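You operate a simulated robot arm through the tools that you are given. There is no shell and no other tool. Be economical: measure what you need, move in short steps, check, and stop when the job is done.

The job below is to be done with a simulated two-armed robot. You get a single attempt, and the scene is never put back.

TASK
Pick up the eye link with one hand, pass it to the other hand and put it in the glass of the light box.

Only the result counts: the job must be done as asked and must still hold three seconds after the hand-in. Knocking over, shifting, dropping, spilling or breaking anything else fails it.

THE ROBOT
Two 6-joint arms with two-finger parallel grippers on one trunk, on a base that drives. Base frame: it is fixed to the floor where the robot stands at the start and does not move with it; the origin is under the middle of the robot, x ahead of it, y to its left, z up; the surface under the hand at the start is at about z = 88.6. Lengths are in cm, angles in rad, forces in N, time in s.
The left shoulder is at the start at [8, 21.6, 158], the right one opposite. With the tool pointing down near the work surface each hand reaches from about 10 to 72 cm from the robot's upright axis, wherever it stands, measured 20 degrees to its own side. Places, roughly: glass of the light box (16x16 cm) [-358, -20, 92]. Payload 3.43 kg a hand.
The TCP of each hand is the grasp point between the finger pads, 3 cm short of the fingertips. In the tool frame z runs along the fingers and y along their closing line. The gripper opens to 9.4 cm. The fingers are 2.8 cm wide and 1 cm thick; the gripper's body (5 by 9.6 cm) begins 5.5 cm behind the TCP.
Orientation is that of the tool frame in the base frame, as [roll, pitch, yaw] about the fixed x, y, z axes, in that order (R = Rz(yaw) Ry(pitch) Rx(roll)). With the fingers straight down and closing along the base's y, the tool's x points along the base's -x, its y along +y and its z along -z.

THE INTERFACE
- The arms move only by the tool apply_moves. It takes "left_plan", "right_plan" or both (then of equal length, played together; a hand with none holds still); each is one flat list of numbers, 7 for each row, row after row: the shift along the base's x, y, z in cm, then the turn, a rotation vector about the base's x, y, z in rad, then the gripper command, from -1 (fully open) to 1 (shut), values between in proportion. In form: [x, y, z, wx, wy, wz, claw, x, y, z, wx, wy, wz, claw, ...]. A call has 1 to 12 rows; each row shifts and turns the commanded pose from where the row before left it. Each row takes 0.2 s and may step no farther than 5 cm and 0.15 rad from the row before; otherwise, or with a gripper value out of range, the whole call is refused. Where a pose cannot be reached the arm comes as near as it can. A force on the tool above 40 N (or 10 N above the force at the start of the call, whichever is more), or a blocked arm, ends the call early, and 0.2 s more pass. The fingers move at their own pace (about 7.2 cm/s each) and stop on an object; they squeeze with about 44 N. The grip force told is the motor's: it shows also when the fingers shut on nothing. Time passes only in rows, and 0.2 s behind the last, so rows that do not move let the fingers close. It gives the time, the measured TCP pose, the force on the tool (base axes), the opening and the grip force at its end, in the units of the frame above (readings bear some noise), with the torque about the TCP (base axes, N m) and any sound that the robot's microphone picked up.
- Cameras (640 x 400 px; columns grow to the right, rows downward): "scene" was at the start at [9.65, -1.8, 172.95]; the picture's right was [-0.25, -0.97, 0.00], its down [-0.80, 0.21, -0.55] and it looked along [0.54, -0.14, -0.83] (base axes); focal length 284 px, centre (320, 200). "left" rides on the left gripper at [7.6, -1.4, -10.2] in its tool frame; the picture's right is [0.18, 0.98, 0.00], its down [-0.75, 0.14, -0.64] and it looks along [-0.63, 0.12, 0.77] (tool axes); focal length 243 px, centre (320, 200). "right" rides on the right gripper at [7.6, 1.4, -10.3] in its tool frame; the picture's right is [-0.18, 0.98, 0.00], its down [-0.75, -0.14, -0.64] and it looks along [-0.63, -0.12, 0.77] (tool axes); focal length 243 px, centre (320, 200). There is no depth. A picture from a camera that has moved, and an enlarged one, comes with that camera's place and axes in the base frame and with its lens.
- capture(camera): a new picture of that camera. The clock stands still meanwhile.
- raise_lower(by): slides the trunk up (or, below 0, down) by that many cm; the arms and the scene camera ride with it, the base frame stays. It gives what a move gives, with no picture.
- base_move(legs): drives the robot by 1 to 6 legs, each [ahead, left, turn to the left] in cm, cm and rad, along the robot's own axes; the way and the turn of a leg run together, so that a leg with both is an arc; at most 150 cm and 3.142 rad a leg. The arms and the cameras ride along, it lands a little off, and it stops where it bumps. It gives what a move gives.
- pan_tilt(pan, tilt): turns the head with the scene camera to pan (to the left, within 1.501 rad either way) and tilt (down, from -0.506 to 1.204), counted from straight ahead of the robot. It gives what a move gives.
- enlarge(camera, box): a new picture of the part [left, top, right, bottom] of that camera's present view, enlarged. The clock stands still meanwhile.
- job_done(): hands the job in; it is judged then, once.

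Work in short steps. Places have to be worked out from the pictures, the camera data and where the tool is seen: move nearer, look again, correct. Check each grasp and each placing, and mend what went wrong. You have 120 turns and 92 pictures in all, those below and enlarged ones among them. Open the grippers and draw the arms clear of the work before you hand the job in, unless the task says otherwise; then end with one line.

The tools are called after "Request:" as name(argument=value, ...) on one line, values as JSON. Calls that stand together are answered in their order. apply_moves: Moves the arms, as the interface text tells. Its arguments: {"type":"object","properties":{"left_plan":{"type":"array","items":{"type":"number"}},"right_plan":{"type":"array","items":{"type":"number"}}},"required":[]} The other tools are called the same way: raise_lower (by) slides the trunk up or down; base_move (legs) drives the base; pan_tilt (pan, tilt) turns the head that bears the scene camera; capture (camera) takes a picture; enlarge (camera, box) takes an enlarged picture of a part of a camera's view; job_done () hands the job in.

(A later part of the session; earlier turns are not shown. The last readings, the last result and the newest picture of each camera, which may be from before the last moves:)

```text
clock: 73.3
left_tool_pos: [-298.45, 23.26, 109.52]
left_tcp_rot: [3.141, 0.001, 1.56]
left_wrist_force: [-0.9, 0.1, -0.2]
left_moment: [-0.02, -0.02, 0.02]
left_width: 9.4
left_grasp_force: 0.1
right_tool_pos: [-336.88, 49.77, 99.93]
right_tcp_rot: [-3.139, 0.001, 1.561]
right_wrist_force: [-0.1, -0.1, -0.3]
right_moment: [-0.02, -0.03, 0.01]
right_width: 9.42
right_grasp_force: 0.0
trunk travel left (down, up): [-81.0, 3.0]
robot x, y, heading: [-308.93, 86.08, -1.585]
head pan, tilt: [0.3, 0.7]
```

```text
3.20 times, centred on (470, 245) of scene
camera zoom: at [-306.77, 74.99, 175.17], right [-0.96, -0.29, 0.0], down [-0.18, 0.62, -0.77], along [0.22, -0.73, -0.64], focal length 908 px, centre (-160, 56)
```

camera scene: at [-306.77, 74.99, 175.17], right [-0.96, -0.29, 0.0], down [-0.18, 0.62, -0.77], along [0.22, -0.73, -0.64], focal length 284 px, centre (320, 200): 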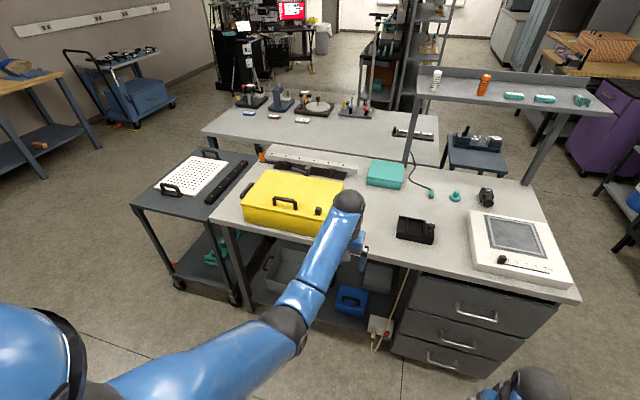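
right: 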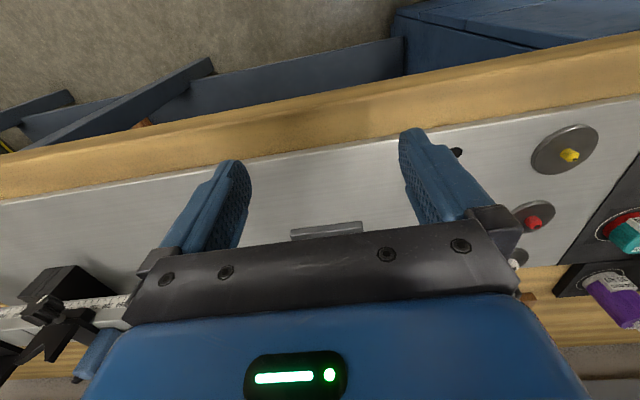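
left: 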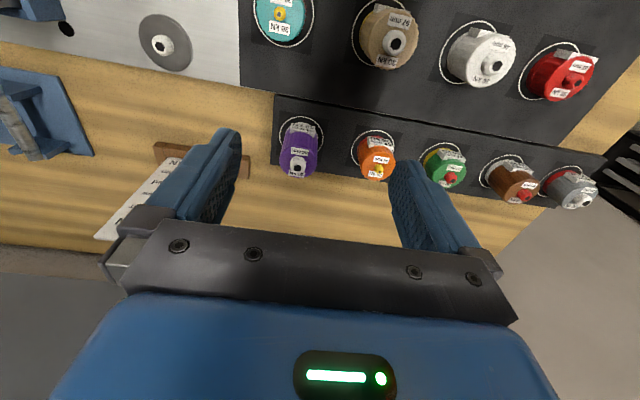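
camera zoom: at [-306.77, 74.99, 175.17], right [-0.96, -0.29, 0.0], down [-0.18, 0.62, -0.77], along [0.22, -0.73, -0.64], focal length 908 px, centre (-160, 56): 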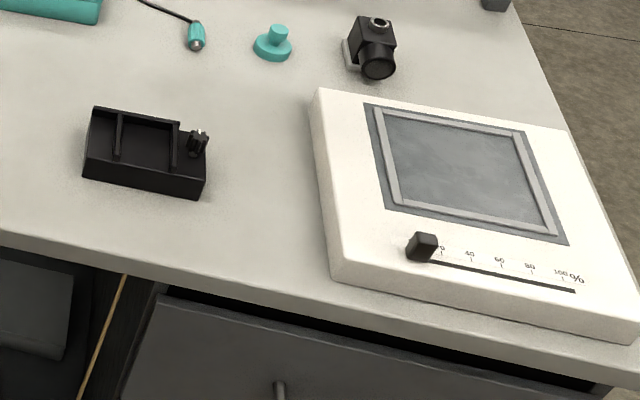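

Request:
enlarge(camera="scene", box=[490, 80, 610, 120])

Request:
enlarge(camera="scene", box=[220, 70, 390, 150])

```text
5.33 times, centred on (550, 100) of scene
camera zoom: at [-306.77, 74.99, 175.17], right [-0.96, -0.29, 0.0], down [-0.18, 0.62, -0.77], along [0.22, -0.73, -0.64], focal length 1512 px, centre (-907, 733)
```

zoom: 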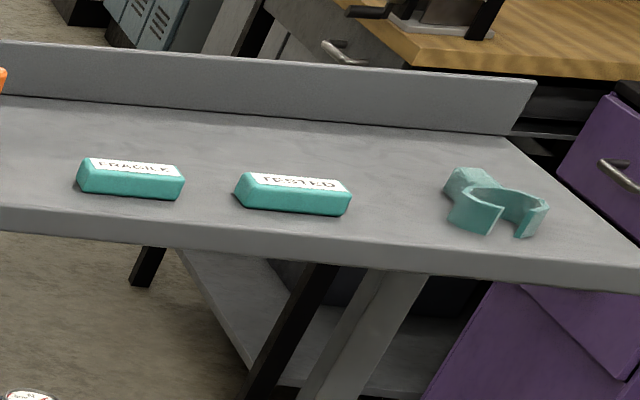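

```text
3.76 times, centred on (305, 110) of scene
camera zoom: at [-306.77, 74.99, 175.17], right [-0.96, -0.29, 0.0], down [-0.18, 0.62, -0.77], along [0.22, -0.73, -0.64], focal length 1068 px, centre (376, 539)
```

zoom: 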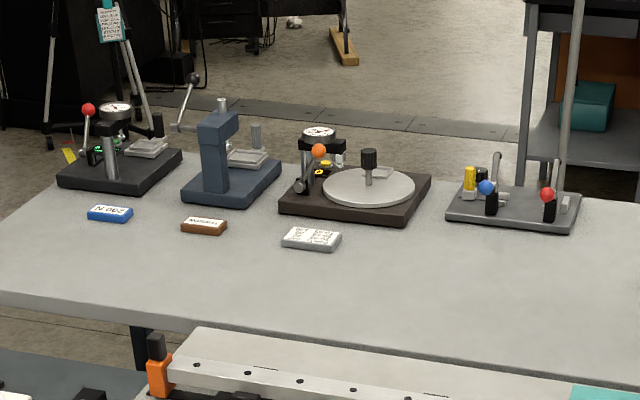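

Unseen so far: the +y side of the room (yellow cabinet near the door, fume hood). I move to open floor and turn that way.

Request:
base_move(legs=[[0, 150, 0], [0, 30, 0], [0, 0, 1.57], [0, 0, 0.9]])

Request:
pan_tilt(pan=0.3, tilt=0.35)

Request:
capture(camera="scene")

Request:
pan_tilt(pan=1.4, tilt=0.35)

Request:
capture(camera="scene")

```text
clock: 88.5
left_tool_pos: [-96.61, 139.53, 109.61]
left_tcp_rot: [-3.141, 0.0, -2.262]
left_wrist_force: [0.1, 0.5, 0.5]
left_moment: [0.02, 0.01, 0.01]
left_width: 9.39
left_grasp_force: 0.0
right_tool_pos: [-83.19, 94.76, 100.0]
right_tcp_rot: [-3.137, 0.003, -2.258]
right_wrist_force: [0.3, -0.8, 0.1]
right_moment: [-0.01, 0.02, 0.03]
right_width: 9.38
right_grasp_force: 0.1
trunk travel left (down, up): [-81.0, 3.0]
robot x, y, heading: [-128.24, 83.92, 0.876]
head pan, tilt: [0.3, 0.7]
```

```text
clock: 89.3
left_tool_pos: [-96.7, 139.66, 109.68]
left_tcp_rot: [3.139, 0.0, -2.26]
left_wrist_force: [-0.4, 0.2, -0.3]
left_moment: [-0.02, 0.0, 0.01]
left_width: 9.43
left_grasp_force: 0.1
right_tool_pos: [-83.27, 94.74, 99.91]
right_tcp_rot: [-3.138, 0.002, -2.259]
right_wrist_force: [-0.3, -0.3, -0.6]
right_moment: [-0.01, 0.0, 0.0]
right_width: 9.39
right_grasp_force: 0.0
trunk travel left (down, up): [-81.0, 3.0]
robot x, y, heading: [-128.06, 84.15, 0.88]
head pan, tilt: [0.3, 0.351]
```

```text
48 pictures are left
camera scene: at [-122.81, 95.02, 178.3], right [0.93, -0.38, 0.0], down [-0.13, -0.32, -0.94], along [0.36, 0.87, -0.34], focal length 284 px, centre (320, 200)
```

scene: 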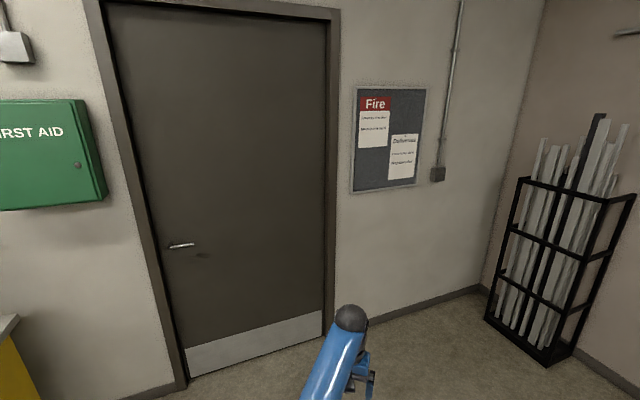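

```text
clock: 90.7
left_tool_pos: [-96.76, 139.66, 109.64]
left_tcp_rot: [3.141, -0.002, -2.26]
left_wrist_force: [-1.1, 0.1, 0.3]
left_moment: [-0.02, -0.03, 0.03]
left_width: 9.41
left_grasp_force: 0.0
right_tool_pos: [-83.26, 94.79, 100.02]
right_tcp_rot: [-3.139, 0.004, -2.259]
right_wrist_force: [-0.2, 0.7, 0.0]
right_moment: [0.01, -0.02, 0.01]
right_width: 9.37
right_grasp_force: 0.1
trunk travel left (down, up): [-81.0, 3.0]
robot x, y, heading: [-128.16, 83.98, 0.884]
head pan, tilt: [1.4, 0.351]
```

```text
47 pictures are left
camera scene: at [-132.4, 93.45, 178.31], right [0.76, 0.65, 0.0], down [0.22, -0.26, -0.94], along [-0.61, 0.71, -0.34], focal length 284 px, centre (320, 200)
```

scene: 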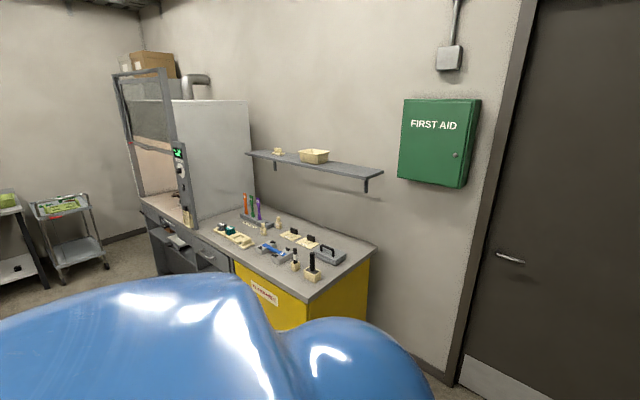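

A new bench with small parts near the door. I enlarge it.

Request:
enlarge(camera="scene", box=[190, 180, 380, 300])

Request:
enlarge(camera="scene", box=[240, 205, 340, 265])

```text
3.33 times, centred on (285, 240) of scene
camera zoom: at [-132.4, 93.45, 178.31], right [0.76, 0.65, 0.0], down [0.22, -0.26, -0.94], along [-0.61, 0.71, -0.34], focal length 945 px, centre (437, 67)
```

zoom: 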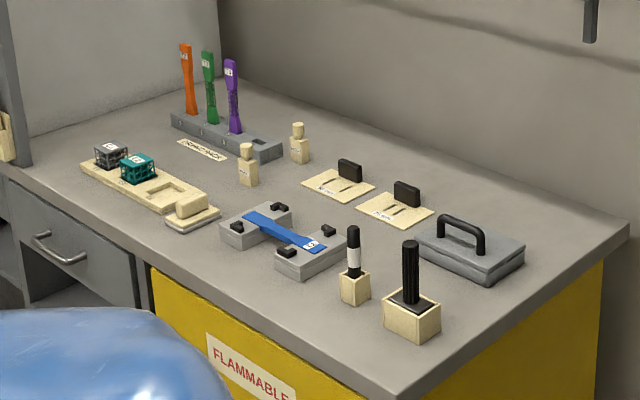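

```text
6.40 times, centred on (290, 235) of scene
camera zoom: at [-132.4, 93.45, 178.31], right [0.76, 0.65, 0.0], down [0.22, -0.26, -0.94], along [-0.61, 0.71, -0.34], focal length 1815 px, centre (512, -24)
```

zoom: 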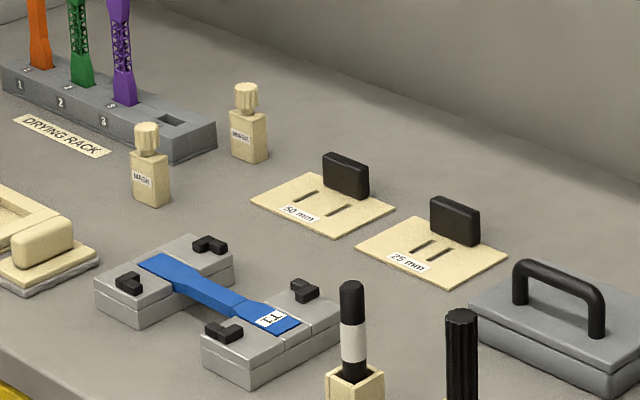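

Lattice dog-bones here, no eye link. Bench 1 has a clevis and pins that an eye link would fit; I go back there to look at the piece in the blue holder closely.

Request:
base_move(legs=[[0, 0, -0.88], [0, -90, 0], [70, 0, 0]])

Request:
pan_tilt(pan=-0.05, tilt=0.75)

Request:
capture(camera="scene")

```text
clock: 101.1
left_tool_pos: [5.36, 6.79, 109.65]
left_tcp_rot: [3.142, 0.001, -3.133]
left_wrist_force: [0.4, -0.7, 0.9]
left_moment: [0.02, 0.0, -0.03]
left_width: 9.4
left_grasp_force: 0.2
right_tool_pos: [-20.39, -32.34, 100.1]
right_tcp_rot: [-3.138, 0.003, -3.131]
right_wrist_force: [0.0, 0.4, -0.7]
right_moment: [0.0, 0.01, -0.02]
right_width: 9.38
right_grasp_force: 0.0
trunk travel left (down, up): [-81.0, 3.0]
robot x, y, heading: [-57.2, -4.88, 0.009]
head pan, tilt: [1.4, 0.351]
```

```text
clock: 102.7
left_tool_pos: [5.42, 6.76, 109.54]
left_tcp_rot: [-3.141, 0.0, -3.132]
left_wrist_force: [-0.1, -0.3, -0.6]
left_moment: [0.02, 0.02, 0.03]
left_width: 9.4
left_grasp_force: 0.1
right_tool_pos: [-20.22, -32.26, 99.87]
right_tcp_rot: [-3.138, 0.002, -3.132]
right_wrist_force: [-0.5, -0.5, 1.0]
right_moment: [0.01, 0.01, 0.04]
right_width: 9.42
right_grasp_force: 0.1
trunk travel left (down, up): [-81.0, 3.0]
robot x, y, heading: [-56.97, -4.53, 0.005]
head pan, tilt: [-0.051, 0.75]
```

```text
44 pictures are left
camera scene: at [-46.17, -5.21, 174.74], right [-0.04, -1.0, 0.0], down [-0.68, 0.03, -0.73], along [0.73, -0.03, -0.68], focal length 284 px, centre (320, 200)
```

scene: 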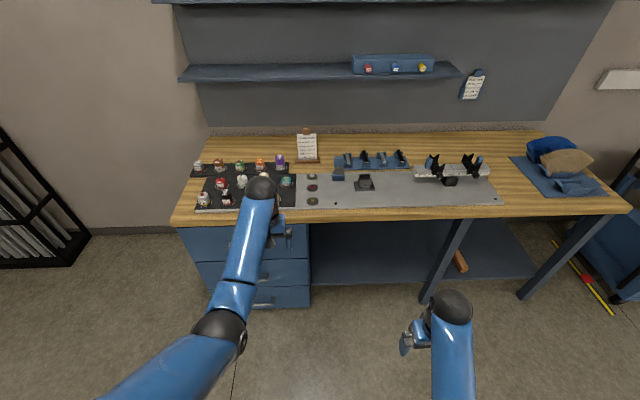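

Request:
enlarge(camera="scene", box=[290, 140, 430, 220])

Request:
enlarge(camera="scene", box=[510, 120, 630, 210])

Request:
pan_tilt(pan=-0.9, tilt=0.6)

Request:
capture(camera="scene")

```text
4.57 times, centred on (360, 180) of scene
camera zoom: at [-46.17, -5.21, 174.74], right [-0.04, -1.0, 0.0], down [-0.68, 0.03, -0.73], along [0.73, -0.03, -0.68], focal length 1296 px, centre (137, 291)
```

zoom: 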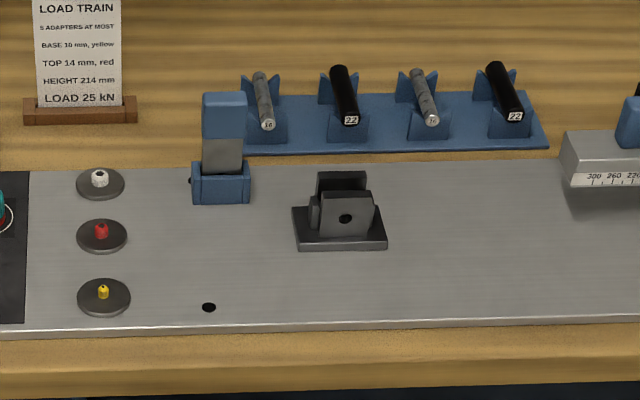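

```text
4.44 times, centred on (570, 165) of scene
camera zoom: at [-46.17, -5.21, 174.74], right [-0.04, -1.0, 0.0], down [-0.68, 0.03, -0.73], along [0.73, -0.03, -0.68], focal length 1260 px, centre (-791, 356)
```

zoom: 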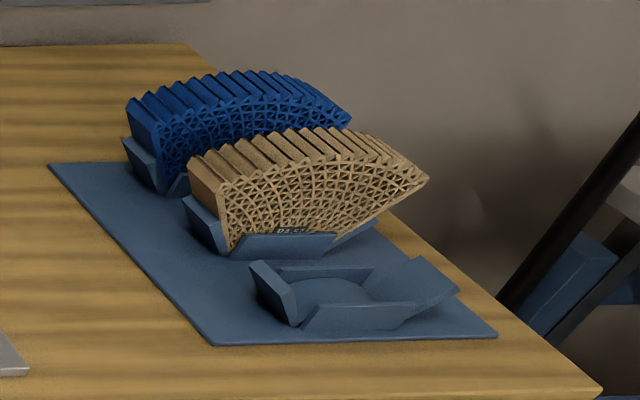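

```text
clock: 103.8
left_tool_pos: [5.48, 6.74, 109.58]
left_tcp_rot: [3.141, 0.0, -3.132]
left_wrist_force: [0.5, 0.4, -0.4]
left_moment: [0.04, -0.03, -0.03]
left_width: 9.41
left_grasp_force: 0.0
right_tool_pos: [-20.31, -32.33, 99.98]
right_tcp_rot: [-3.136, 0.001, -3.132]
right_wrist_force: [0.5, -0.5, 0.4]
right_moment: [-0.02, -0.03, 0.02]
right_width: 9.41
right_grasp_force: 0.0
trunk travel left (down, up): [-81.0, 3.0]
robot x, y, heading: [-57.54, -4.84, 0.009]
head pan, tilt: [-0.901, 0.6]
```

```text
41 pictures are left
camera scene: at [-48.92, -11.74, 176.03], right [-0.78, -0.63, 0.0], down [-0.36, 0.44, -0.82], along [0.52, -0.64, -0.57], focal length 284 px, centre (320, 200)
```

scene: 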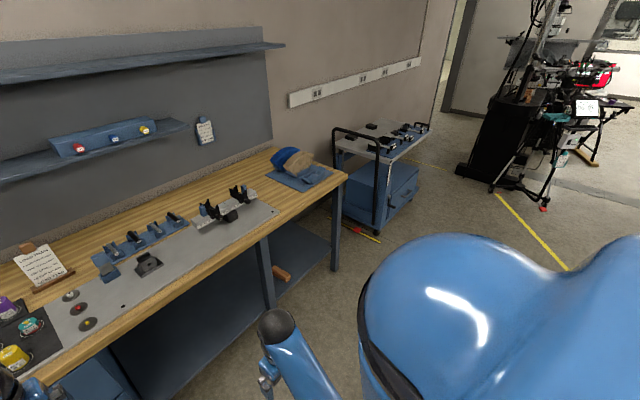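

The grey plate with blue grip in a blue base next to the clevis is the best candidate. I zoom hard on it.

Request:
pan_tilt(pan=-0.05, tilt=0.75)

Request:
enlarge(camera="scene", box=[325, 155, 385, 195])

```text
clock: 105.0
left_tool_pos: [5.48, 6.78, 109.61]
left_tcp_rot: [-3.141, 0.0, -3.132]
left_wrist_force: [0.9, 0.3, 0.0]
left_moment: [-0.03, 0.02, 0.01]
left_width: 9.4
left_grasp_force: 0.0
right_tool_pos: [-20.21, -32.3, 100.05]
right_tcp_rot: [-3.138, 0.001, -3.131]
right_wrist_force: [0.2, 0.2, -0.7]
right_moment: [0.05, -0.03, -0.01]
right_width: 9.39
right_grasp_force: 0.0
trunk travel left (down, up): [-81.0, 3.0]
robot x, y, heading: [-57.88, -5.09, 0.01]
head pan, tilt: [-0.051, 0.75]
```

```text
10.00 times, centred on (355, 175) of scene
camera zoom: at [-46.2, -5.21, 174.74], right [-0.04, -1.0, 0.0], down [-0.68, 0.03, -0.73], along [0.73, -0.03, -0.68], focal length 2836 px, centre (-30, 450)
```

zoom: 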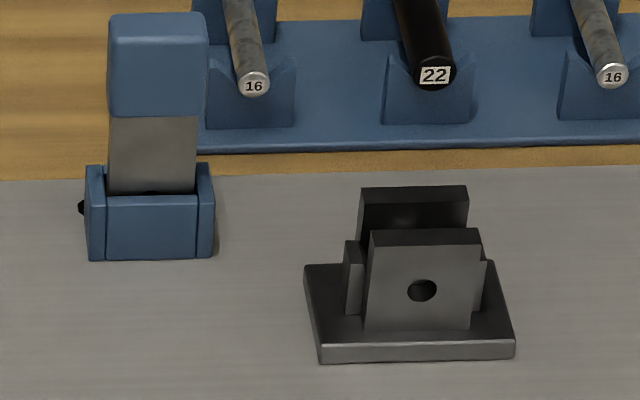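

That is it: an eye link standing eye-down in a holder, with a blue grip, at about (61, -18), grip z≈96–100.5. I plan: right hand picks the grip from above closing along y, then tilts to horizontal; left hand takes the plate from above and places it. First I draw the left arm back and drive in.

Request:
apply_moves(left_plan=[-4, 0.5, 2, 0, 0, 0, -1, -4, 0.5, 2, 0, 0, 0, -1, -4, 0.5, 2, 0, 0, 0, -1, -4, 0.5, 2, 0, 0, 0, -1, -4, 0.5, 2, 0, 0, 0, -1], right_plan=[0, 0, 3, 0, 0, 0, -1, 0, 0, 3, 0, 0, 0, -1, 0, 0, 3, 0, 0, 0, -1, 0, 0, 3, 0, 0, 0, -1, 0, 0, 0, 0, 0, 0, -1])

Request:
base_move(legs=[[0, 8, -0.01], [56, 0, 0]])

Request:
pan_tilt(pan=-0.25, tilt=0.95)

Request:
enlarge(camera="scene", box=[260, 120, 420, 220])

Request:
capture(camera="right")

```text
clock: 106.2
left_tool_pos: [-3.06, 7.48, 105.42]
left_tcp_rot: [-3.141, 0.005, -3.132]
left_wrist_force: [-0.3, 0.2, 0.9]
left_moment: [0.0, -0.01, -0.01]
left_width: 9.4
left_grasp_force: 0.0
left hand out of reach, approached as far as the arm can: row 1, 2, 3, 4, 5
right_tool_pos: [-20.33, -32.24, 101.24]
right_tcp_rot: [-3.14, 0.007, -3.13]
right_wrist_force: [0.1, -0.6, 0.1]
right_moment: [0.01, -0.01, -0.03]
right_width: 9.44
right_grasp_force: 0.1
right hand out of reach, approached as far as the arm can: row 1, 2, 3, 4
trunk travel left (down, up): [-81.0, 3.0]
robot x, y, heading: [-57.68, -5.17, 0.009]
head pan, tilt: [-0.051, 0.75]
```

```text
clock: 110.1
left_tool_pos: [53.07, 14.56, 105.54]
left_tcp_rot: [3.141, 0.004, 3.137]
left_wrist_force: [0.0, 0.4, 0.0]
left_moment: [-0.01, -0.03, -0.01]
left_width: 9.41
left_grasp_force: 0.0
right_tool_pos: [35.38, -24.85, 101.35]
right_tcp_rot: [-3.137, 0.007, 3.14]
right_wrist_force: [-0.3, -0.7, 0.6]
right_moment: [0.03, -0.04, -0.04]
right_width: 9.39
right_grasp_force: 0.1
trunk travel left (down, up): [-81.0, 3.0]
robot x, y, heading: [-1.32, 2.91, -0.004]
head pan, tilt: [-0.051, 0.75]
```

```text
clock: 110.8
left_tool_pos: [53.14, 14.62, 105.48]
left_tcp_rot: [3.142, 0.004, 3.138]
left_wrist_force: [-0.2, -0.2, 0.0]
left_moment: [0.02, 0.02, -0.02]
left_width: 9.39
left_grasp_force: 0.1
right_tool_pos: [35.31, -24.81, 101.27]
right_tcp_rot: [-3.137, 0.005, 3.141]
right_wrist_force: [-0.2, -0.2, -0.1]
right_moment: [-0.01, 0.0, -0.03]
right_width: 9.4
right_grasp_force: 0.1
trunk travel left (down, up): [-81.0, 3.0]
robot x, y, heading: [-0.95, 3.11, -0.001]
head pan, tilt: [-0.25, 0.949]
```

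```text
4.00 times, centred on (340, 170) of scene
camera zoom: at [8.57, 1.17, 173.2], right [-0.25, -0.97, 0.0], down [-0.79, 0.2, -0.58], along [0.56, -0.14, -0.81], focal length 1134 px, centre (240, 320)
```

zoom: 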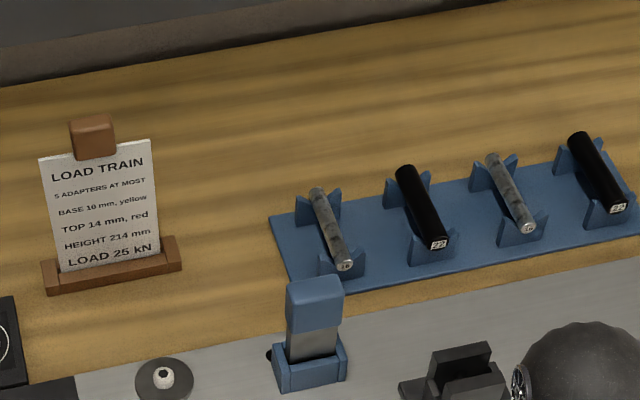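

```text
38 pictures are left
camera right: at [27.72, -23.36, 111.4], right [0.19, 0.98, 0.0], down [0.75, -0.14, 0.65], along [0.63, -0.12, -0.76], focal length 243 px, centre (320, 200)
```

right: 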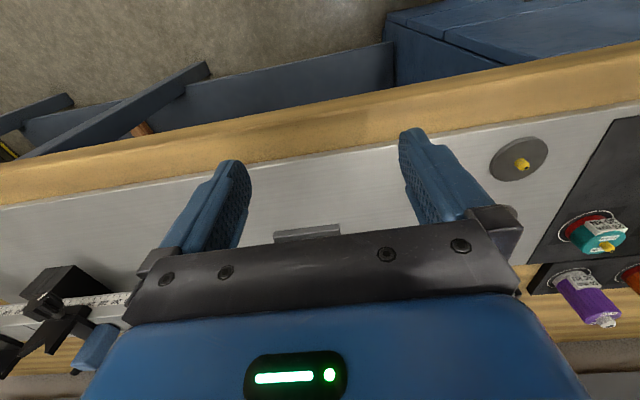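

Link located near (60.5, -18), grip top z≈101. I bring the right hand, open, to just before it at height, and look.

Request:
apply_moves(right_plan=[4.2, 1.7, 1.5, 0, 0, 0, -1, 4.2, 1.7, 2, 0, 0, 0, -1, 4.2, 1.7, 2.5, 0, 0, 0, -1, 4.2, 1.7, 2.5, 0, 0, 0, -1])

Request:
capture(camera="right")

```text
refused: row 3 steps farther than a row can; nothing moved
```

```text
37 pictures are left
camera right: at [27.72, -23.36, 111.4], right [0.19, 0.98, 0.0], down [0.75, -0.14, 0.65], along [0.63, -0.12, -0.76], focal length 243 px, centre (320, 200)
```

right: 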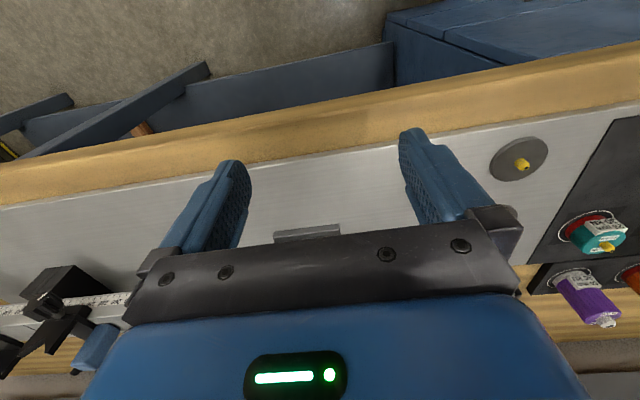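

Step too large; I redo it with five rows.

Request:
apply_moves(right_plan=[3.6, 1.4, 1, 0, 0, 0, -1, 3.6, 1.4, 2, 0, 0, 0, -1, 3.6, 1.4, 2, 0, 0, 0, -1, 3.6, 1.3, 2, 0, 0, 0, -1, 3.6, 1.3, 2, 0, 0, 0, -1, 0, 0, 0, 0, 0, 0, -1])

Request:
capture(camera="right")

```text
clock: 112.2
left_tool_pos: [53.13, 14.59, 105.41]
left_tcp_rot: [-3.142, 0.003, 3.14]
left_wrist_force: [0.0, 0.5, 0.2]
left_moment: [0.0, 0.01, 0.03]
left_width: 9.4
left_grasp_force: 0.1
right_tool_pos: [54.37, -18.08, 105.72]
right_tcp_rot: [-3.137, 0.007, 3.14]
right_wrist_force: [0.1, -0.5, 1.6]
right_moment: [0.01, -0.01, -0.02]
right_width: 9.4
right_grasp_force: 0.1
right hand out of reach, approached as far as the arm can: row 1, 2, 3, 4, 5
trunk travel left (down, up): [-81.0, 3.0]
robot x, y, heading: [-1.19, 2.93, -0.005]
head pan, tilt: [-0.25, 0.949]
```

```text
36 pictures are left
camera right: at [46.83, -16.57, 115.84], right [0.19, 0.98, 0.0], down [0.75, -0.14, 0.65], along [0.64, -0.12, -0.76], focal length 243 px, centre (320, 200)
```

right: 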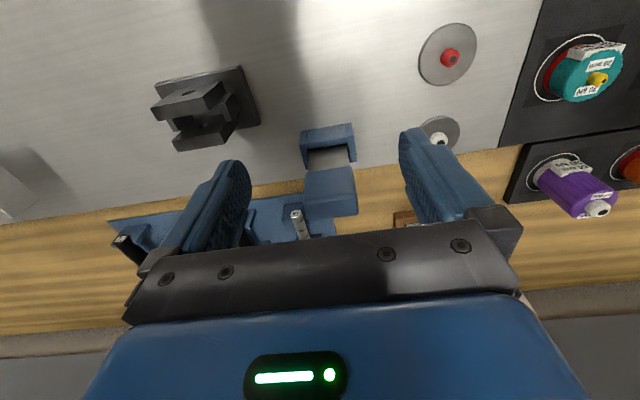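

The grip is centred at about (60.4, -18.2), top z≈101. I raise the trunk 3 cm for clearance, then move above it.

Request:
raise_lower(by=3)

Request:
apply_moves(right_plan=[2, -0.1, 0, 0, 0, 0, -1, 2, 0, 0, 0, 0, 0, -1, 2, 0, 0, 0, 0, 0, -1, 0, 0, 0, 0, 0, 0, -1])

Request:
capture(camera="right")

```text
clock: 113.0
left_tool_pos: [53.13, 14.53, 108.58]
left_tcp_rot: [3.141, 0.003, 3.138]
left_wrist_force: [0.1, 1.0, -0.5]
left_moment: [0.03, -0.02, 0.0]
left_width: 9.38
left_grasp_force: 0.0
right_tool_pos: [54.47, -18.12, 108.71]
right_tcp_rot: [-3.137, 0.006, 3.139]
right_wrist_force: [-0.5, 0.1, -0.1]
right_moment: [0.01, -0.02, 0.0]
right_width: 9.41
right_grasp_force: 0.1
trunk travel left (down, up): [-84.0, 0.0]
robot x, y, heading: [-1.18, 2.99, -0.003]
head pan, tilt: [-0.25, 0.949]
```

```text
clock: 114.0
left_tool_pos: [53.28, 14.63, 108.33]
left_tcp_rot: [3.141, 0.006, 3.139]
left_wrist_force: [0.1, -0.1, -0.9]
left_moment: [0.01, 0.0, -0.04]
left_width: 9.42
left_grasp_force: 0.1
right_tool_pos: [60.55, -18.34, 108.65]
right_tcp_rot: [-3.138, 0.009, 3.141]
right_wrist_force: [0.2, 0.2, -0.1]
right_moment: [0.0, 0.03, 0.01]
right_width: 9.4
right_grasp_force: 0.1
trunk travel left (down, up): [-84.0, 0.0]
robot x, y, heading: [-1.46, 3.48, -0.001]
head pan, tilt: [-0.25, 0.949]
```

```text
35 pictures are left
camera right: at [52.83, -16.69, 118.82], right [0.19, 0.98, 0.0], down [0.75, -0.14, 0.65], along [0.64, -0.12, -0.76], focal length 243 px, centre (320, 200)
```

right: 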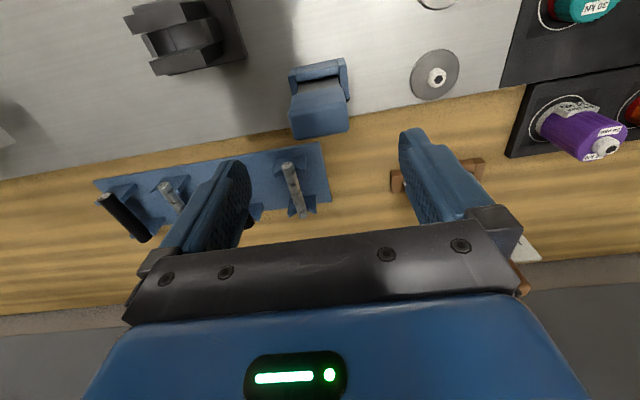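

Aligned (grip ≈ (60.1, -18.2)). I descend to z≈98.5.

Request:
apply_moves(right_plan=[-0.3, 0.1, -2.5, 0, 0, 0, -1, 0, 0, -2.5, 0, 0, 0, -1, 0, 0, -2.5, 0, 0, 0, -1, 0, 0, -2.5, 0, 0, 0, -1, 0, 0, 0, 0, 0, 0, -1])

Request:
capture(camera="right")

Request:
enlarge(camera="scene", box=[260, 130, 420, 230])

```text
clock: 115.2
left_tool_pos: [53.27, 14.64, 108.38]
left_tcp_rot: [-3.141, 0.004, 3.139]
left_wrist_force: [-1.1, 0.2, 1.0]
left_moment: [0.0, 0.02, -0.01]
left_width: 9.4
left_grasp_force: 0.1
right_tool_pos: [60.12, -17.94, 98.72]
right_tcp_rot: [-3.14, 0.005, 3.141]
right_wrist_force: [0.1, 0.8, 0.0]
right_moment: [0.02, -0.01, -0.02]
right_width: 9.45
right_grasp_force: 0.1
trunk travel left (down, up): [-84.0, 0.0]
robot x, y, heading: [-1.57, 3.09, -0.002]
head pan, tilt: [-0.25, 0.949]
```

```text
34 pictures are left
camera right: at [52.46, -16.64, 108.83], right [0.19, 0.98, 0.0], down [0.75, -0.14, 0.65], along [0.64, -0.12, -0.76], focal length 243 px, centre (320, 200)
```

right: 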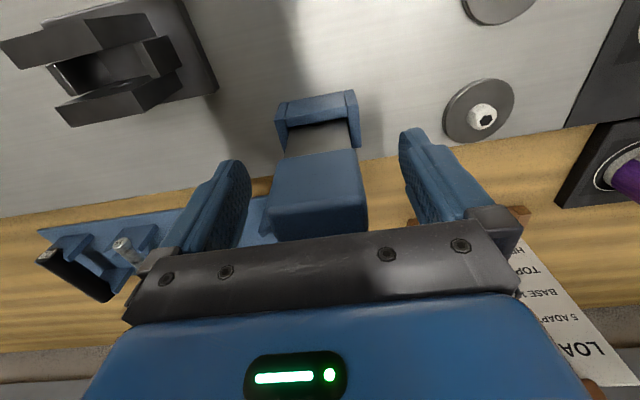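

```text
4.00 times, centred on (340, 180) of scene
camera zoom: at [8.64, 1.18, 176.19], right [-0.25, -0.97, 0.0], down [-0.79, 0.2, -0.58], along [0.56, -0.15, -0.81], focal length 1134 px, centre (240, 280)
```

zoom: 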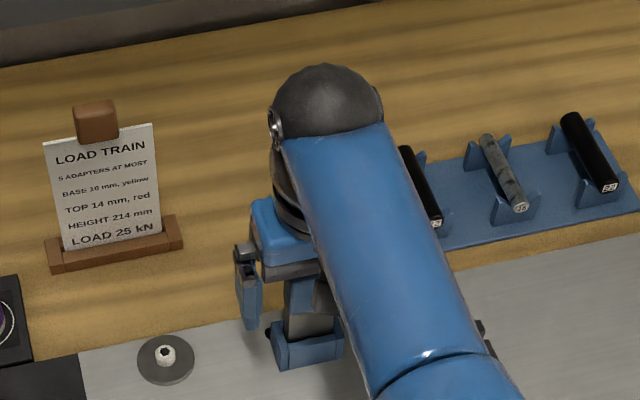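

The grip lies between the fingers, centred. I close.

Request:
apply_moves(right_plan=[0, 0, 0, 0, 0, 0, 1, 0, 0, 0, 0, 0, 0, 1, 0, 0, 0, 0, 0, 0, 1, 0, 0, 0, 0, 0, 0, 1, 0, 0, 0, 0, 0, 0, 1])

```text
clock: 116.3
left_tool_pos: [53.27, 14.63, 108.38]
left_tcp_rot: [3.141, 0.003, 3.138]
left_wrist_force: [-0.6, 0.4, -0.2]
left_moment: [0.0, 0.01, -0.04]
left_width: 9.4
left_grasp_force: 0.1
right_tool_pos: [60.25, -18.13, 98.75]
right_tcp_rot: [-3.138, 0.008, 3.14]
right_wrist_force: [0.3, -0.7, -0.1]
right_moment: [0.01, -0.02, 0.0]
right_width: 4.82
right_grasp_force: 43.9
trunk travel left (down, up): [-84.0, 0.0]
robot x, y, heading: [-1.32, 3.28, -0.002]
head pan, tilt: [-0.25, 0.949]
```

Gripped at 4.8 cm width. I lift slowly straight up.

Request:
apply_moves(right_plan=[0, 0, 1, 0, 0, 0, 1, 0, 0, 1, 0, 0, 0, 1, 0, 0, 1.5, 0, 0, 0, 1, 0, 0, 1.5, 0, 0, 0, 1, 0, 0, 1.5, 0, 0, 0, 1, 0, 0, 1.5, 0, 0, 0, 1, 0, 0, 1, 0, 0, 0, 1, 0, 0, 0, 0, 0, 0, 1])

Request:
capture(camera="right")

Request:
capture(camera="left")

```text
clock: 118.2
left_tool_pos: [53.29, 14.54, 108.46]
left_tcp_rot: [-3.14, 0.002, 3.138]
left_wrist_force: [0.1, 0.8, 0.0]
left_moment: [0.05, 0.02, -0.02]
left_width: 9.38
left_grasp_force: 0.0
right_tool_pos: [60.31, -18.13, 107.67]
right_tcp_rot: [-3.138, 0.007, 3.14]
right_wrist_force: [-0.4, 1.1, -2.9]
right_moment: [-0.02, 0.0, -0.05]
right_width: 4.81
right_grasp_force: 44.2
trunk travel left (down, up): [-84.0, 0.0]
robot x, y, heading: [-1.28, 2.99, -0.002]
head pan, tilt: [-0.25, 0.949]
```

```text
32 pictures are left
camera right: at [52.52, -16.61, 117.8], right [0.19, 0.98, 0.0], down [0.75, -0.14, 0.65], along [0.64, -0.12, -0.76], focal length 243 px, centre (320, 200)
```

right: 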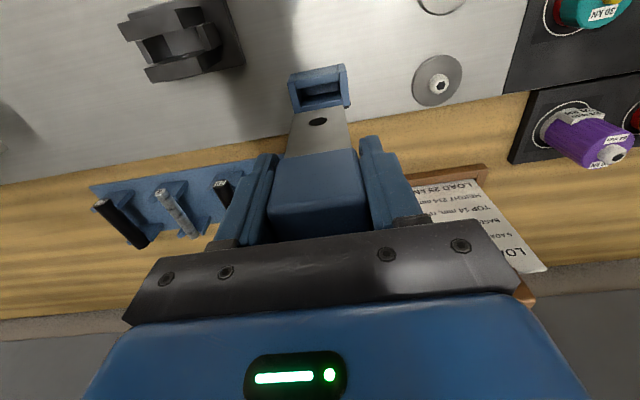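

```text
31 pictures are left
camera left: at [45.62, 13.26, 118.82], right [-0.18, 0.98, 0.0], down [0.75, 0.14, 0.64], along [0.63, 0.12, -0.77], focal length 243 px, centre (320, 200)
```

left: 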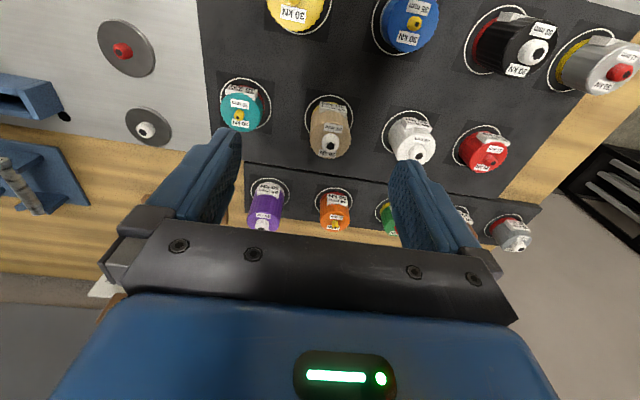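

The eye is visible at the plate's lower end; the link is clear of the holder. I back straight out from the bench.

Request:
base_move(legs=[[-100, 0, 0]])

```text
clock: 123.3
left_tool_pos: [-46.41, 14.73, 108.26]
left_tcp_rot: [3.142, 0.002, 3.132]
left_wrist_force: [-0.4, -0.2, -0.4]
left_moment: [0.0, 0.02, 0.01]
left_width: 9.36
left_grasp_force: 0.0
right_tool_pos: [-39.81, -17.93, 107.63]
right_tcp_rot: [-3.14, 0.003, 3.135]
right_wrist_force: [0.6, -0.1, -3.0]
right_moment: [0.01, -0.01, -0.01]
right_width: 4.78
right_grasp_force: 43.5
trunk travel left (down, up): [-84.0, 0.0]
robot x, y, heading: [-101.62, 3.9, -0.008]
head pan, tilt: [-0.25, 0.949]
```

Now I turn the right hand to point forward with the link horizontal, drawing it toward the middle, while the left hand makes room.

Request:
apply_moves(right_plan=[-1.2, 1.6, -0.4, 0, -0.1428, 0, 1, -1.2, 1.6, -0.4, 0, -0.1428, 0, 1, -1.2, 1.6, -0.4, 0, -0.1428, 0, 1, -1.2, 1.6, -0.4, 0, -0.1428, 0, 1, -1.2, 1.6, -0.4, 0, -0.1428, 0, 1, -1.2, 1.6, -0.4, 0, -0.1428, 0, 1, -1.2, 1.6, -0.4, 0, -0.1428, 0, 1, -1.2, 1.6, -0.4, 0, -0.1428, 0, 1, -1.2, 1.6, -0.4, 0, -0.1428, 0, 1, -1.2, 1.6, -0.4, 0, -0.1428, 0, 1, -1.2, 1.6, -0.4, 0, -0.1428, 0, 1, 0, 0, 0, 0, 0, 0, 1], left_plan=[0, 2, 0, 0, 0, 0, -1, 0, 2, 0, 0, 0, 0, -1, 0, 2, 0, 0, 0, 0, -1, 0, 2, 0, 0, 0, 0, -1, 0, 2, 0, 0, 0, 0, -1, 0, 2, 0, 0, 0, 0, -1, 0, 2, 0, 0, 0, 0, -1, 0, 0, 0, 0, 0, 0, -1, 0, 0, 0, 0, 0, 0, -1, 0, 0, 0, 0, 0, 0, -1, 0, 0, 0, 0, 0, 0, -1, 0, 0, 0, 0, 0, 0, -1])

Request:
capture(camera="scene")

```text
clock: 125.9
left_tool_pos: [-46.37, 28.69, 107.91]
left_tcp_rot: [3.141, 0.003, 3.132]
left_wrist_force: [-1.2, 0.2, 0.6]
left_moment: [0.0, -0.03, 0.0]
left_width: 9.42
left_grasp_force: 0.0
left hand out of reach, approached as far as the arm can: row 3
right_tool_pos: [-53.14, -0.31, 103.2]
right_tcp_rot: [0.921, 1.561, 0.915]
right_wrist_force: [-0.3, 0.2, -3.5]
right_moment: [0.02, 0.06, -0.02]
right_width: 4.78
right_grasp_force: 44.0
trunk travel left (down, up): [-84.0, 0.0]
robot x, y, heading: [-101.32, 3.6, -0.011]
head pan, tilt: [-0.25, 0.949]
```

```text
30 pictures are left
camera scene: at [-91.3, 1.69, 176.19], right [-0.26, -0.97, 0.0], down [-0.79, 0.21, -0.58], along [0.56, -0.15, -0.81], focal length 284 px, centre (320, 200)
```

scene: 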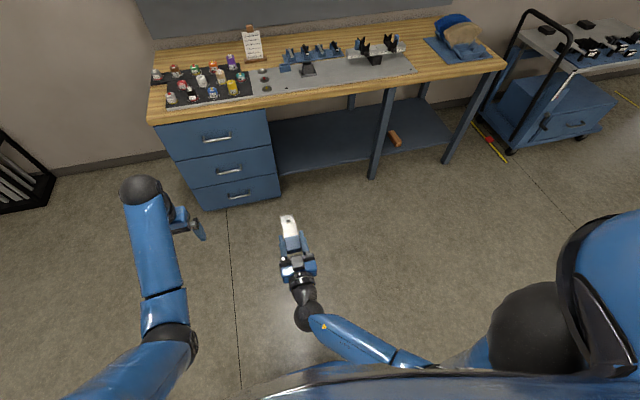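

Link is held horizontally, free end at x≈-42. I lower the right hand 5 cm and bring the open left hand above the plate.

Request:
apply_moves(right_plan=[0, 0, -2.5, 0, 0, 0, 1, 0, 0, -2.5, 0, 0, 0, 1, 0, 0, 0, 0, 0, 0, 1, 0, 0, 0, 0, 0, 0, 1, 0, 0, 0, 0, 0, 0, 1, 0, 0, 0, 0, 0, 0, 1, 0, 0, 0, 0, 0, 0, 1, 0, 0, 0, 0, 0, 0, 1, 0, 0, 0, 0, 0, 0, 1, 0, 0, 0, 0, 0, 0, 1], left_plan=[0, 0, 0, 0, 0, 0, -1, 0, 0, 0, 0, 0, 0, -1, 0, 0, 0, 0, 0, 0, -1, 0, -4.8, 0, 0, 0, 0, -1, 0, -4.8, 0, 0, 0, 0, -1, 0, -4.8, 0, 0, 0, 0, -1, 0, -4.8, 0, 0, 0, 0, -1, 0, -4.8, 0, 0, 0, 0, -1, 0, -4.8, 0, 0, 0, 0, -1, 0, 0, 0, 0, 0, 0, -1])

Request:
capture(camera="left")

```text
clock: 128.1
left_tool_pos: [-46.42, -0.11, 108.06]
left_tcp_rot: [3.141, 0.004, 3.132]
left_wrist_force: [0.3, -0.4, 0.2]
left_moment: [0.02, -0.01, 0.02]
left_width: 9.39
left_grasp_force: 0.1
right_tool_pos: [-53.19, -0.35, 98.2]
right_tcp_rot: [0.925, 1.562, 0.921]
right_wrist_force: [0.5, 0.4, -3.4]
right_moment: [0.01, 0.07, 0.01]
right_width: 4.78
right_grasp_force: 43.7
trunk travel left (down, up): [-84.0, 0.0]
robot x, y, heading: [-101.46, 3.89, -0.013]
head pan, tilt: [-0.25, 0.949]
```

```text
29 pictures are left
camera left: at [-54.17, -1.37, 118.48], right [-0.17, 0.98, 0.0], down [0.75, 0.13, 0.64], along [0.63, 0.11, -0.76], focal length 243 px, centre (320, 200)
```

left: 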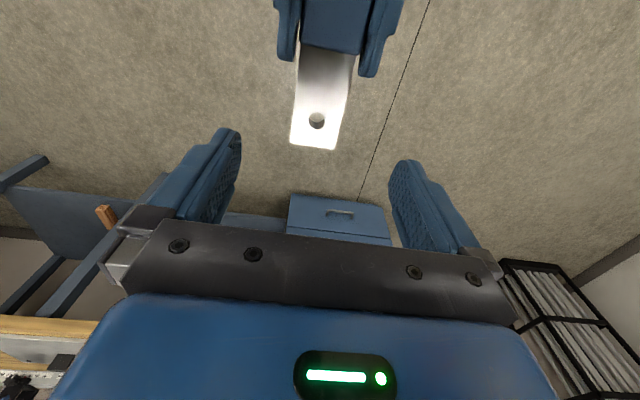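

Plate spans x≈-51 to -43.6, centred at y≈0. I descend so that the left fingertips reach about 1 cm below the plate.

Request:
apply_moves(left_plan=[-0.5, -0.1, -2, 0, 0, 0, -1, 0, 0, -2, 0, 0, 0, -1, 0, 0, -2, 0, 0, 0, -1, 0, 0, -1.8, 0, 0, 0, -1, 0, 0, 0, 0, 0, 0, -1])

Request:
capture(camera="left")

```text
clock: 129.3
left_tool_pos: [-46.94, -0.2, 100.35]
left_tcp_rot: [3.141, 0.005, 3.131]
left_wrist_force: [0.8, -0.6, 0.4]
left_moment: [0.01, -0.03, 0.01]
left_width: 9.4
left_grasp_force: 0.1
right_tool_pos: [-53.15, -0.27, 98.26]
right_tcp_rot: [0.956, 1.56, 0.953]
right_wrist_force: [0.8, 0.4, -2.9]
right_moment: [-0.02, 0.08, 0.01]
right_width: 4.77
right_grasp_force: 43.8
trunk travel left (down, up): [-84.0, 0.0]
robot x, y, heading: [-101.53, 3.75, -0.012]
head pan, tilt: [-0.25, 0.949]
```

```text
28 pictures are left
camera left: at [-54.61, -1.47, 110.67], right [-0.17, 0.98, 0.0], down [0.75, 0.13, 0.64], along [0.63, 0.11, -0.76], focal length 243 px, centre (320, 200)
```

left: 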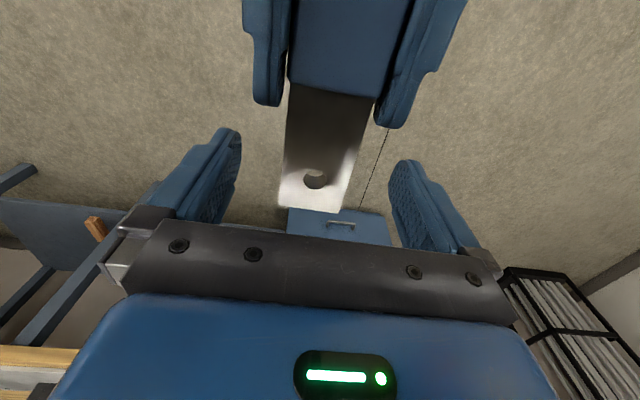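

Plate lies between the left fingers. I close the left hand while the right still holds.

Request:
apply_moves(left_plan=[0, 0, 0, 0, 0, 0, 1, 0, 0, 0, 0, 0, 0, 1, 0, 0, 0, 0, 0, 0, 1, 0, 0, 0, 0, 0, 0, 1, 0, 0, 0, 0, 0, 0, 1])

Request:
capture(camera="left")

```text
clock: 130.5
left_tool_pos: [-46.94, -0.25, 100.3]
left_tcp_rot: [-3.138, 0.002, 3.133]
left_wrist_force: [1.3, -12.5, -0.4]
left_moment: [-0.16, -0.14, 0.87]
left_width: 3.99
left_grasp_force: 43.7
right_tool_pos: [-53.06, -0.31, 98.36]
right_tcp_rot: [0.915, 1.56, 0.913]
right_wrist_force: [-1.0, 12.6, -1.2]
right_moment: [-0.12, 0.06, -0.1]
right_width: 4.8
right_grasp_force: 43.5
trunk travel left (down, up): [-84.0, 0.0]
robot x, y, heading: [-101.32, 3.34, -0.008]
head pan, tilt: [-0.25, 0.949]
```

```text
27 pictures are left
camera left: at [-54.6, -1.52, 110.73], right [-0.17, 0.98, 0.0], down [0.75, 0.14, 0.64], along [0.64, 0.11, -0.76], focal length 243 px, centre (320, 200)
```

left: 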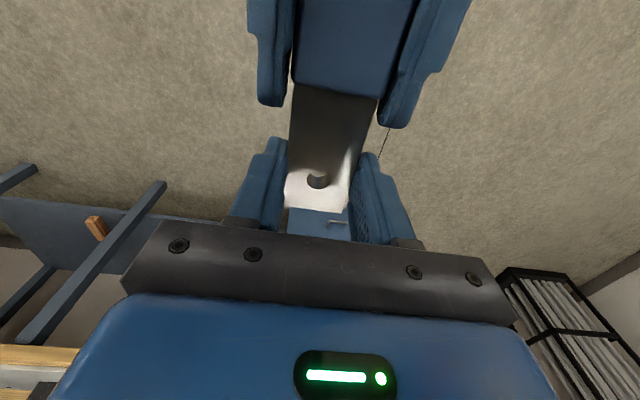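

Both hold it (left at 4.0 cm, 44 N). I open the right hand, then draw it straight back.

Request:
apply_moves(right_plan=[0, 0, 0, 0, 0, 0, -1, 0, 0, 0, 0, 0, 0, -1, 0, 0, 0, 0, 0, 0, -1, 0, 0, 0, 0, 0, 0, -1], left_plan=[0, 0, 0, 0, 0, 0, 1, 0, 0, 0, 0, 0, 0, 1, 0, 0, 0, 0, 0, 0, 1, 0, 0, 0, 0, 0, 0, 1])

Request:
apply_moves(right_plan=[-1.5, 0, 0, 0, 0, 0, -1, -2, 0, 0, 0, 0, 0, -1, -2, 0, 0, 0, 0, 0, -1, -2, 0, -1, 0, 0, 0, -1, 0, -3, -1, 0, 0, 0, -1, 0, -4, 0, 0, 0, 0, -1, 0, -4, 0, 0, 0, 0, -1, 0, -4, 0, 0, 0, 0, -1])

Request:
capture(camera="left")

Request:
capture(camera="scene")

```text
clock: 131.5
left_tool_pos: [-47.02, -0.12, 100.16]
left_tcp_rot: [-3.141, 0.003, 3.132]
left_wrist_force: [-0.3, -0.3, -0.1]
left_moment: [0.01, -0.12, 0.01]
left_width: 3.95
left_grasp_force: 43.7
right_tool_pos: [-53.12, -0.34, 98.24]
right_tcp_rot: [0.934, 1.56, 0.931]
right_wrist_force: [-0.6, -0.8, 0.6]
right_moment: [-0.03, -0.01, 0.02]
right_width: 9.41
right_grasp_force: 0.0
trunk travel left (down, up): [-84.0, 0.0]
robot x, y, heading: [-101.02, 3.53, -0.007]
head pan, tilt: [-0.25, 0.949]
```

```text
clock: 133.3
left_tool_pos: [-46.97, -0.14, 100.27]
left_tcp_rot: [-3.141, 0.004, 3.133]
left_wrist_force: [0.1, -0.5, 1.5]
left_moment: [-0.01, -0.13, 0.05]
left_width: 3.98
left_grasp_force: 44.1
right_tool_pos: [-60.62, -15.26, 96.32]
right_tcp_rot: [1.039, 1.56, 1.038]
right_wrist_force: [0.1, 0.2, -0.5]
right_moment: [-0.03, 0.01, -0.01]
right_width: 9.39
right_grasp_force: 0.0
trunk travel left (down, up): [-84.0, 0.0]
robot x, y, heading: [-101.28, 3.34, -0.009]
head pan, tilt: [-0.25, 0.949]
```

```text
26 pictures are left
camera left: at [-54.66, -1.4, 110.72], right [-0.17, 0.98, 0.0], down [0.75, 0.13, 0.64], along [0.63, 0.11, -0.76], focal length 243 px, centre (320, 200)
```

left: 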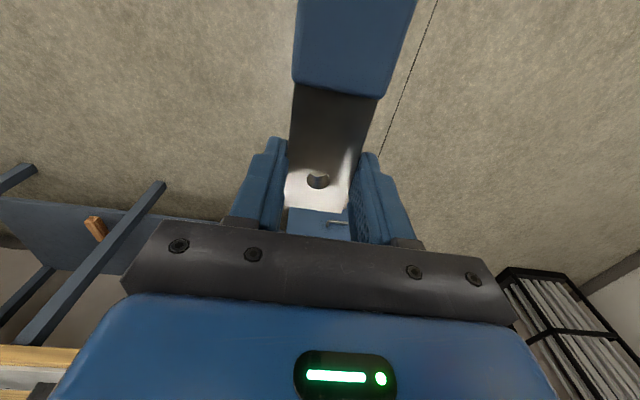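

```text
25 pictures are left
camera scene: at [-91.38, 1.76, 176.19], right [-0.26, -0.97, 0.0], down [-0.79, 0.21, -0.58], along [0.56, -0.15, -0.81], focal length 284 px, centre (320, 200)
```

scene: 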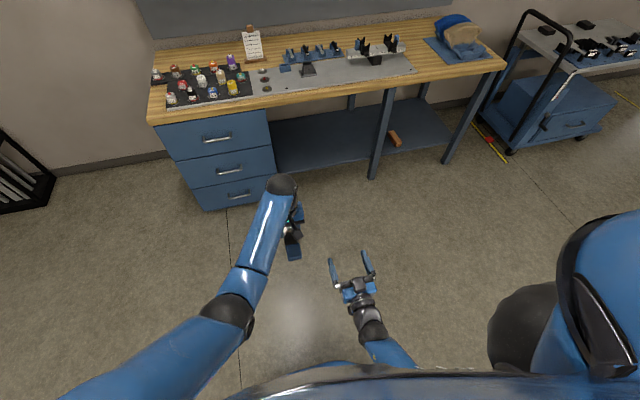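

Handover succeeded; the left hand holds the link flat with its grip toward the robot. I now fold the right hand back to pointing down and lift/shift the left hand to its own side.

Request:
apply_moves(right_plan=[-0.3, -0.8, 0.4, 0, 0.1428, 0, -1, -0.3, -0.8, 0.4, 0, 0.1428, 0, -1, -0.3, -0.8, 0.4, 0, 0.1428, 0, -1, -0.3, -0.8, 0.4, 0, 0.1428, 0, -1, -0.3, -0.8, 0.4, 0, 0.1428, 0, -1, -0.3, -0.8, 0.4, 0, 0.1428, 0, -1, -0.3, -0.8, 0.4, 0, 0.1428, 0, -1, -0.3, -0.8, 0.4, 0, 0.1428, 0, -1, -0.3, -0.8, 0.4, 0, 0.1428, 0, -1, -0.3, -0.8, 0.4, 0, 0.1428, 0, -1, -0.3, -0.8, 0.4, 0, 0.1428, 0, -1], left_plan=[0, 1.4, 0.5, 0, 0, 0, 1, 0, 1.4, 0.5, 0, 0, 0, 1, 0, 1.4, 0.5, 0, 0, 0, 1, 0, 1.4, 0.5, 0, 0, 0, 1, 0, 1.4, 0.5, 0, 0, 0, 1, 0, 1.4, 0.5, 0, 0, 0, 1, 0, 1.4, 0.5, 0, 0, 0, 1, 0, 1.4, 0.5, 0, 0, 0, 1, 0, 1.4, 0.5, 0, 0, 0, 1, 0, 1.4, 0.5, 0, 0, 0, 1, 0, 1.4, 0.5, 0, 0, 0, 1])

```text
clock: 135.7
left_tool_pos: [-46.83, 15.34, 105.7]
left_tcp_rot: [3.141, 0.002, 3.13]
left_wrist_force: [0.3, -0.9, -3.2]
left_moment: [0.03, -0.11, -0.02]
left_width: 3.97
left_grasp_force: 44.4
right_tool_pos: [-63.44, -24.69, 100.11]
right_tcp_rot: [-3.065, 0.168, 3.132]
right_wrist_force: [-0.4, -0.6, 0.0]
right_moment: [-0.02, -0.02, 0.01]
right_width: 9.36
right_grasp_force: 0.1
right hand out of reach, approached as far as the arm can: row 3, 4
trunk travel left (down, up): [-84.0, 0.0]
robot x, y, heading: [-101.11, 3.66, -0.008]
head pan, tilt: [-0.25, 0.949]
```

I drive: turn to face -y, back up, sidestep toward the light box.

Request:
base_move(legs=[[0, 0, -1.565], [-78, 0, 0], [0, -150, 0], [0, -116, 0]])

Request:
pan_tilt(pan=0.1, tilt=0.85)

Request:
capture(camera="scene")

Request:
capture(camera="left")

```text
clock: 156.3
left_tool_pos: [-355.88, 28.36, 105.81]
left_tcp_rot: [-3.141, 0.003, 1.564]
left_wrist_force: [1.0, 0.9, -3.3]
left_moment: [-0.08, 0.0, 0.03]
left_width: 3.96
left_grasp_force: 44.3
right_tool_pos: [-395.76, 44.89, 100.15]
right_tcp_rot: [-3.065, 0.17, 1.564]
right_wrist_force: [-0.2, 0.0, 0.0]
right_moment: [-0.01, 0.01, 0.0]
right_width: 9.42
right_grasp_force: 0.0
trunk travel left (down, up): [-84.0, 0.0]
robot x, y, heading: [-368.16, 82.84, -1.58]
head pan, tilt: [-0.25, 0.949]
```

```text
clock: 157.2
left_tool_pos: [-355.95, 28.49, 105.77]
left_tcp_rot: [3.141, 0.002, 1.565]
left_wrist_force: [0.0, -0.3, -2.1]
left_moment: [-0.11, -0.01, 0.0]
left_width: 3.98
left_grasp_force: 43.4
right_tool_pos: [-396.01, 45.02, 100.13]
right_tcp_rot: [-3.065, 0.169, 1.565]
right_wrist_force: [0.1, 0.2, 0.2]
right_moment: [0.04, 0.0, 0.01]
right_width: 9.4
right_grasp_force: 0.1
trunk travel left (down, up): [-84.0, 0.0]
robot x, y, heading: [-367.35, 82.88, -1.577]
head pan, tilt: [0.099, 0.85]
```

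```text
24 pictures are left
camera scene: at [-367.29, 71.85, 176.94], right [-1.0, -0.09, 0.0], down [-0.07, 0.75, -0.66], along [0.06, -0.66, -0.75], focal length 284 px, centre (320, 200)
```

scene: 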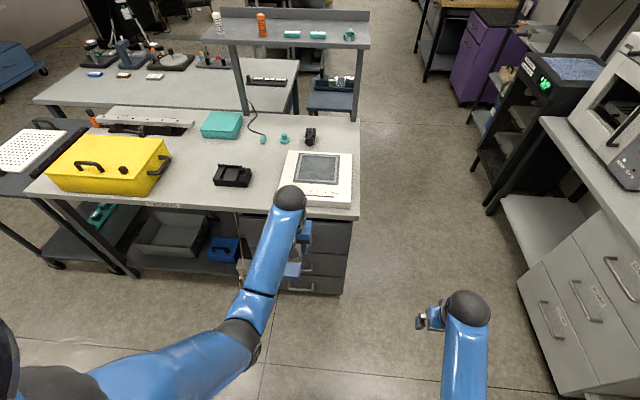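

```text
23 pictures are left
camera left: at [-357.39, 36.22, 116.2], right [0.98, 0.18, 0.0], down [0.14, -0.75, 0.64], along [0.11, -0.63, -0.77], focal length 243 px, centre (320, 200)
```

left: 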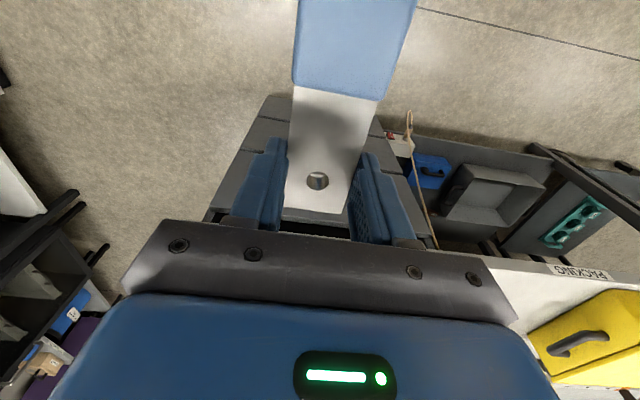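

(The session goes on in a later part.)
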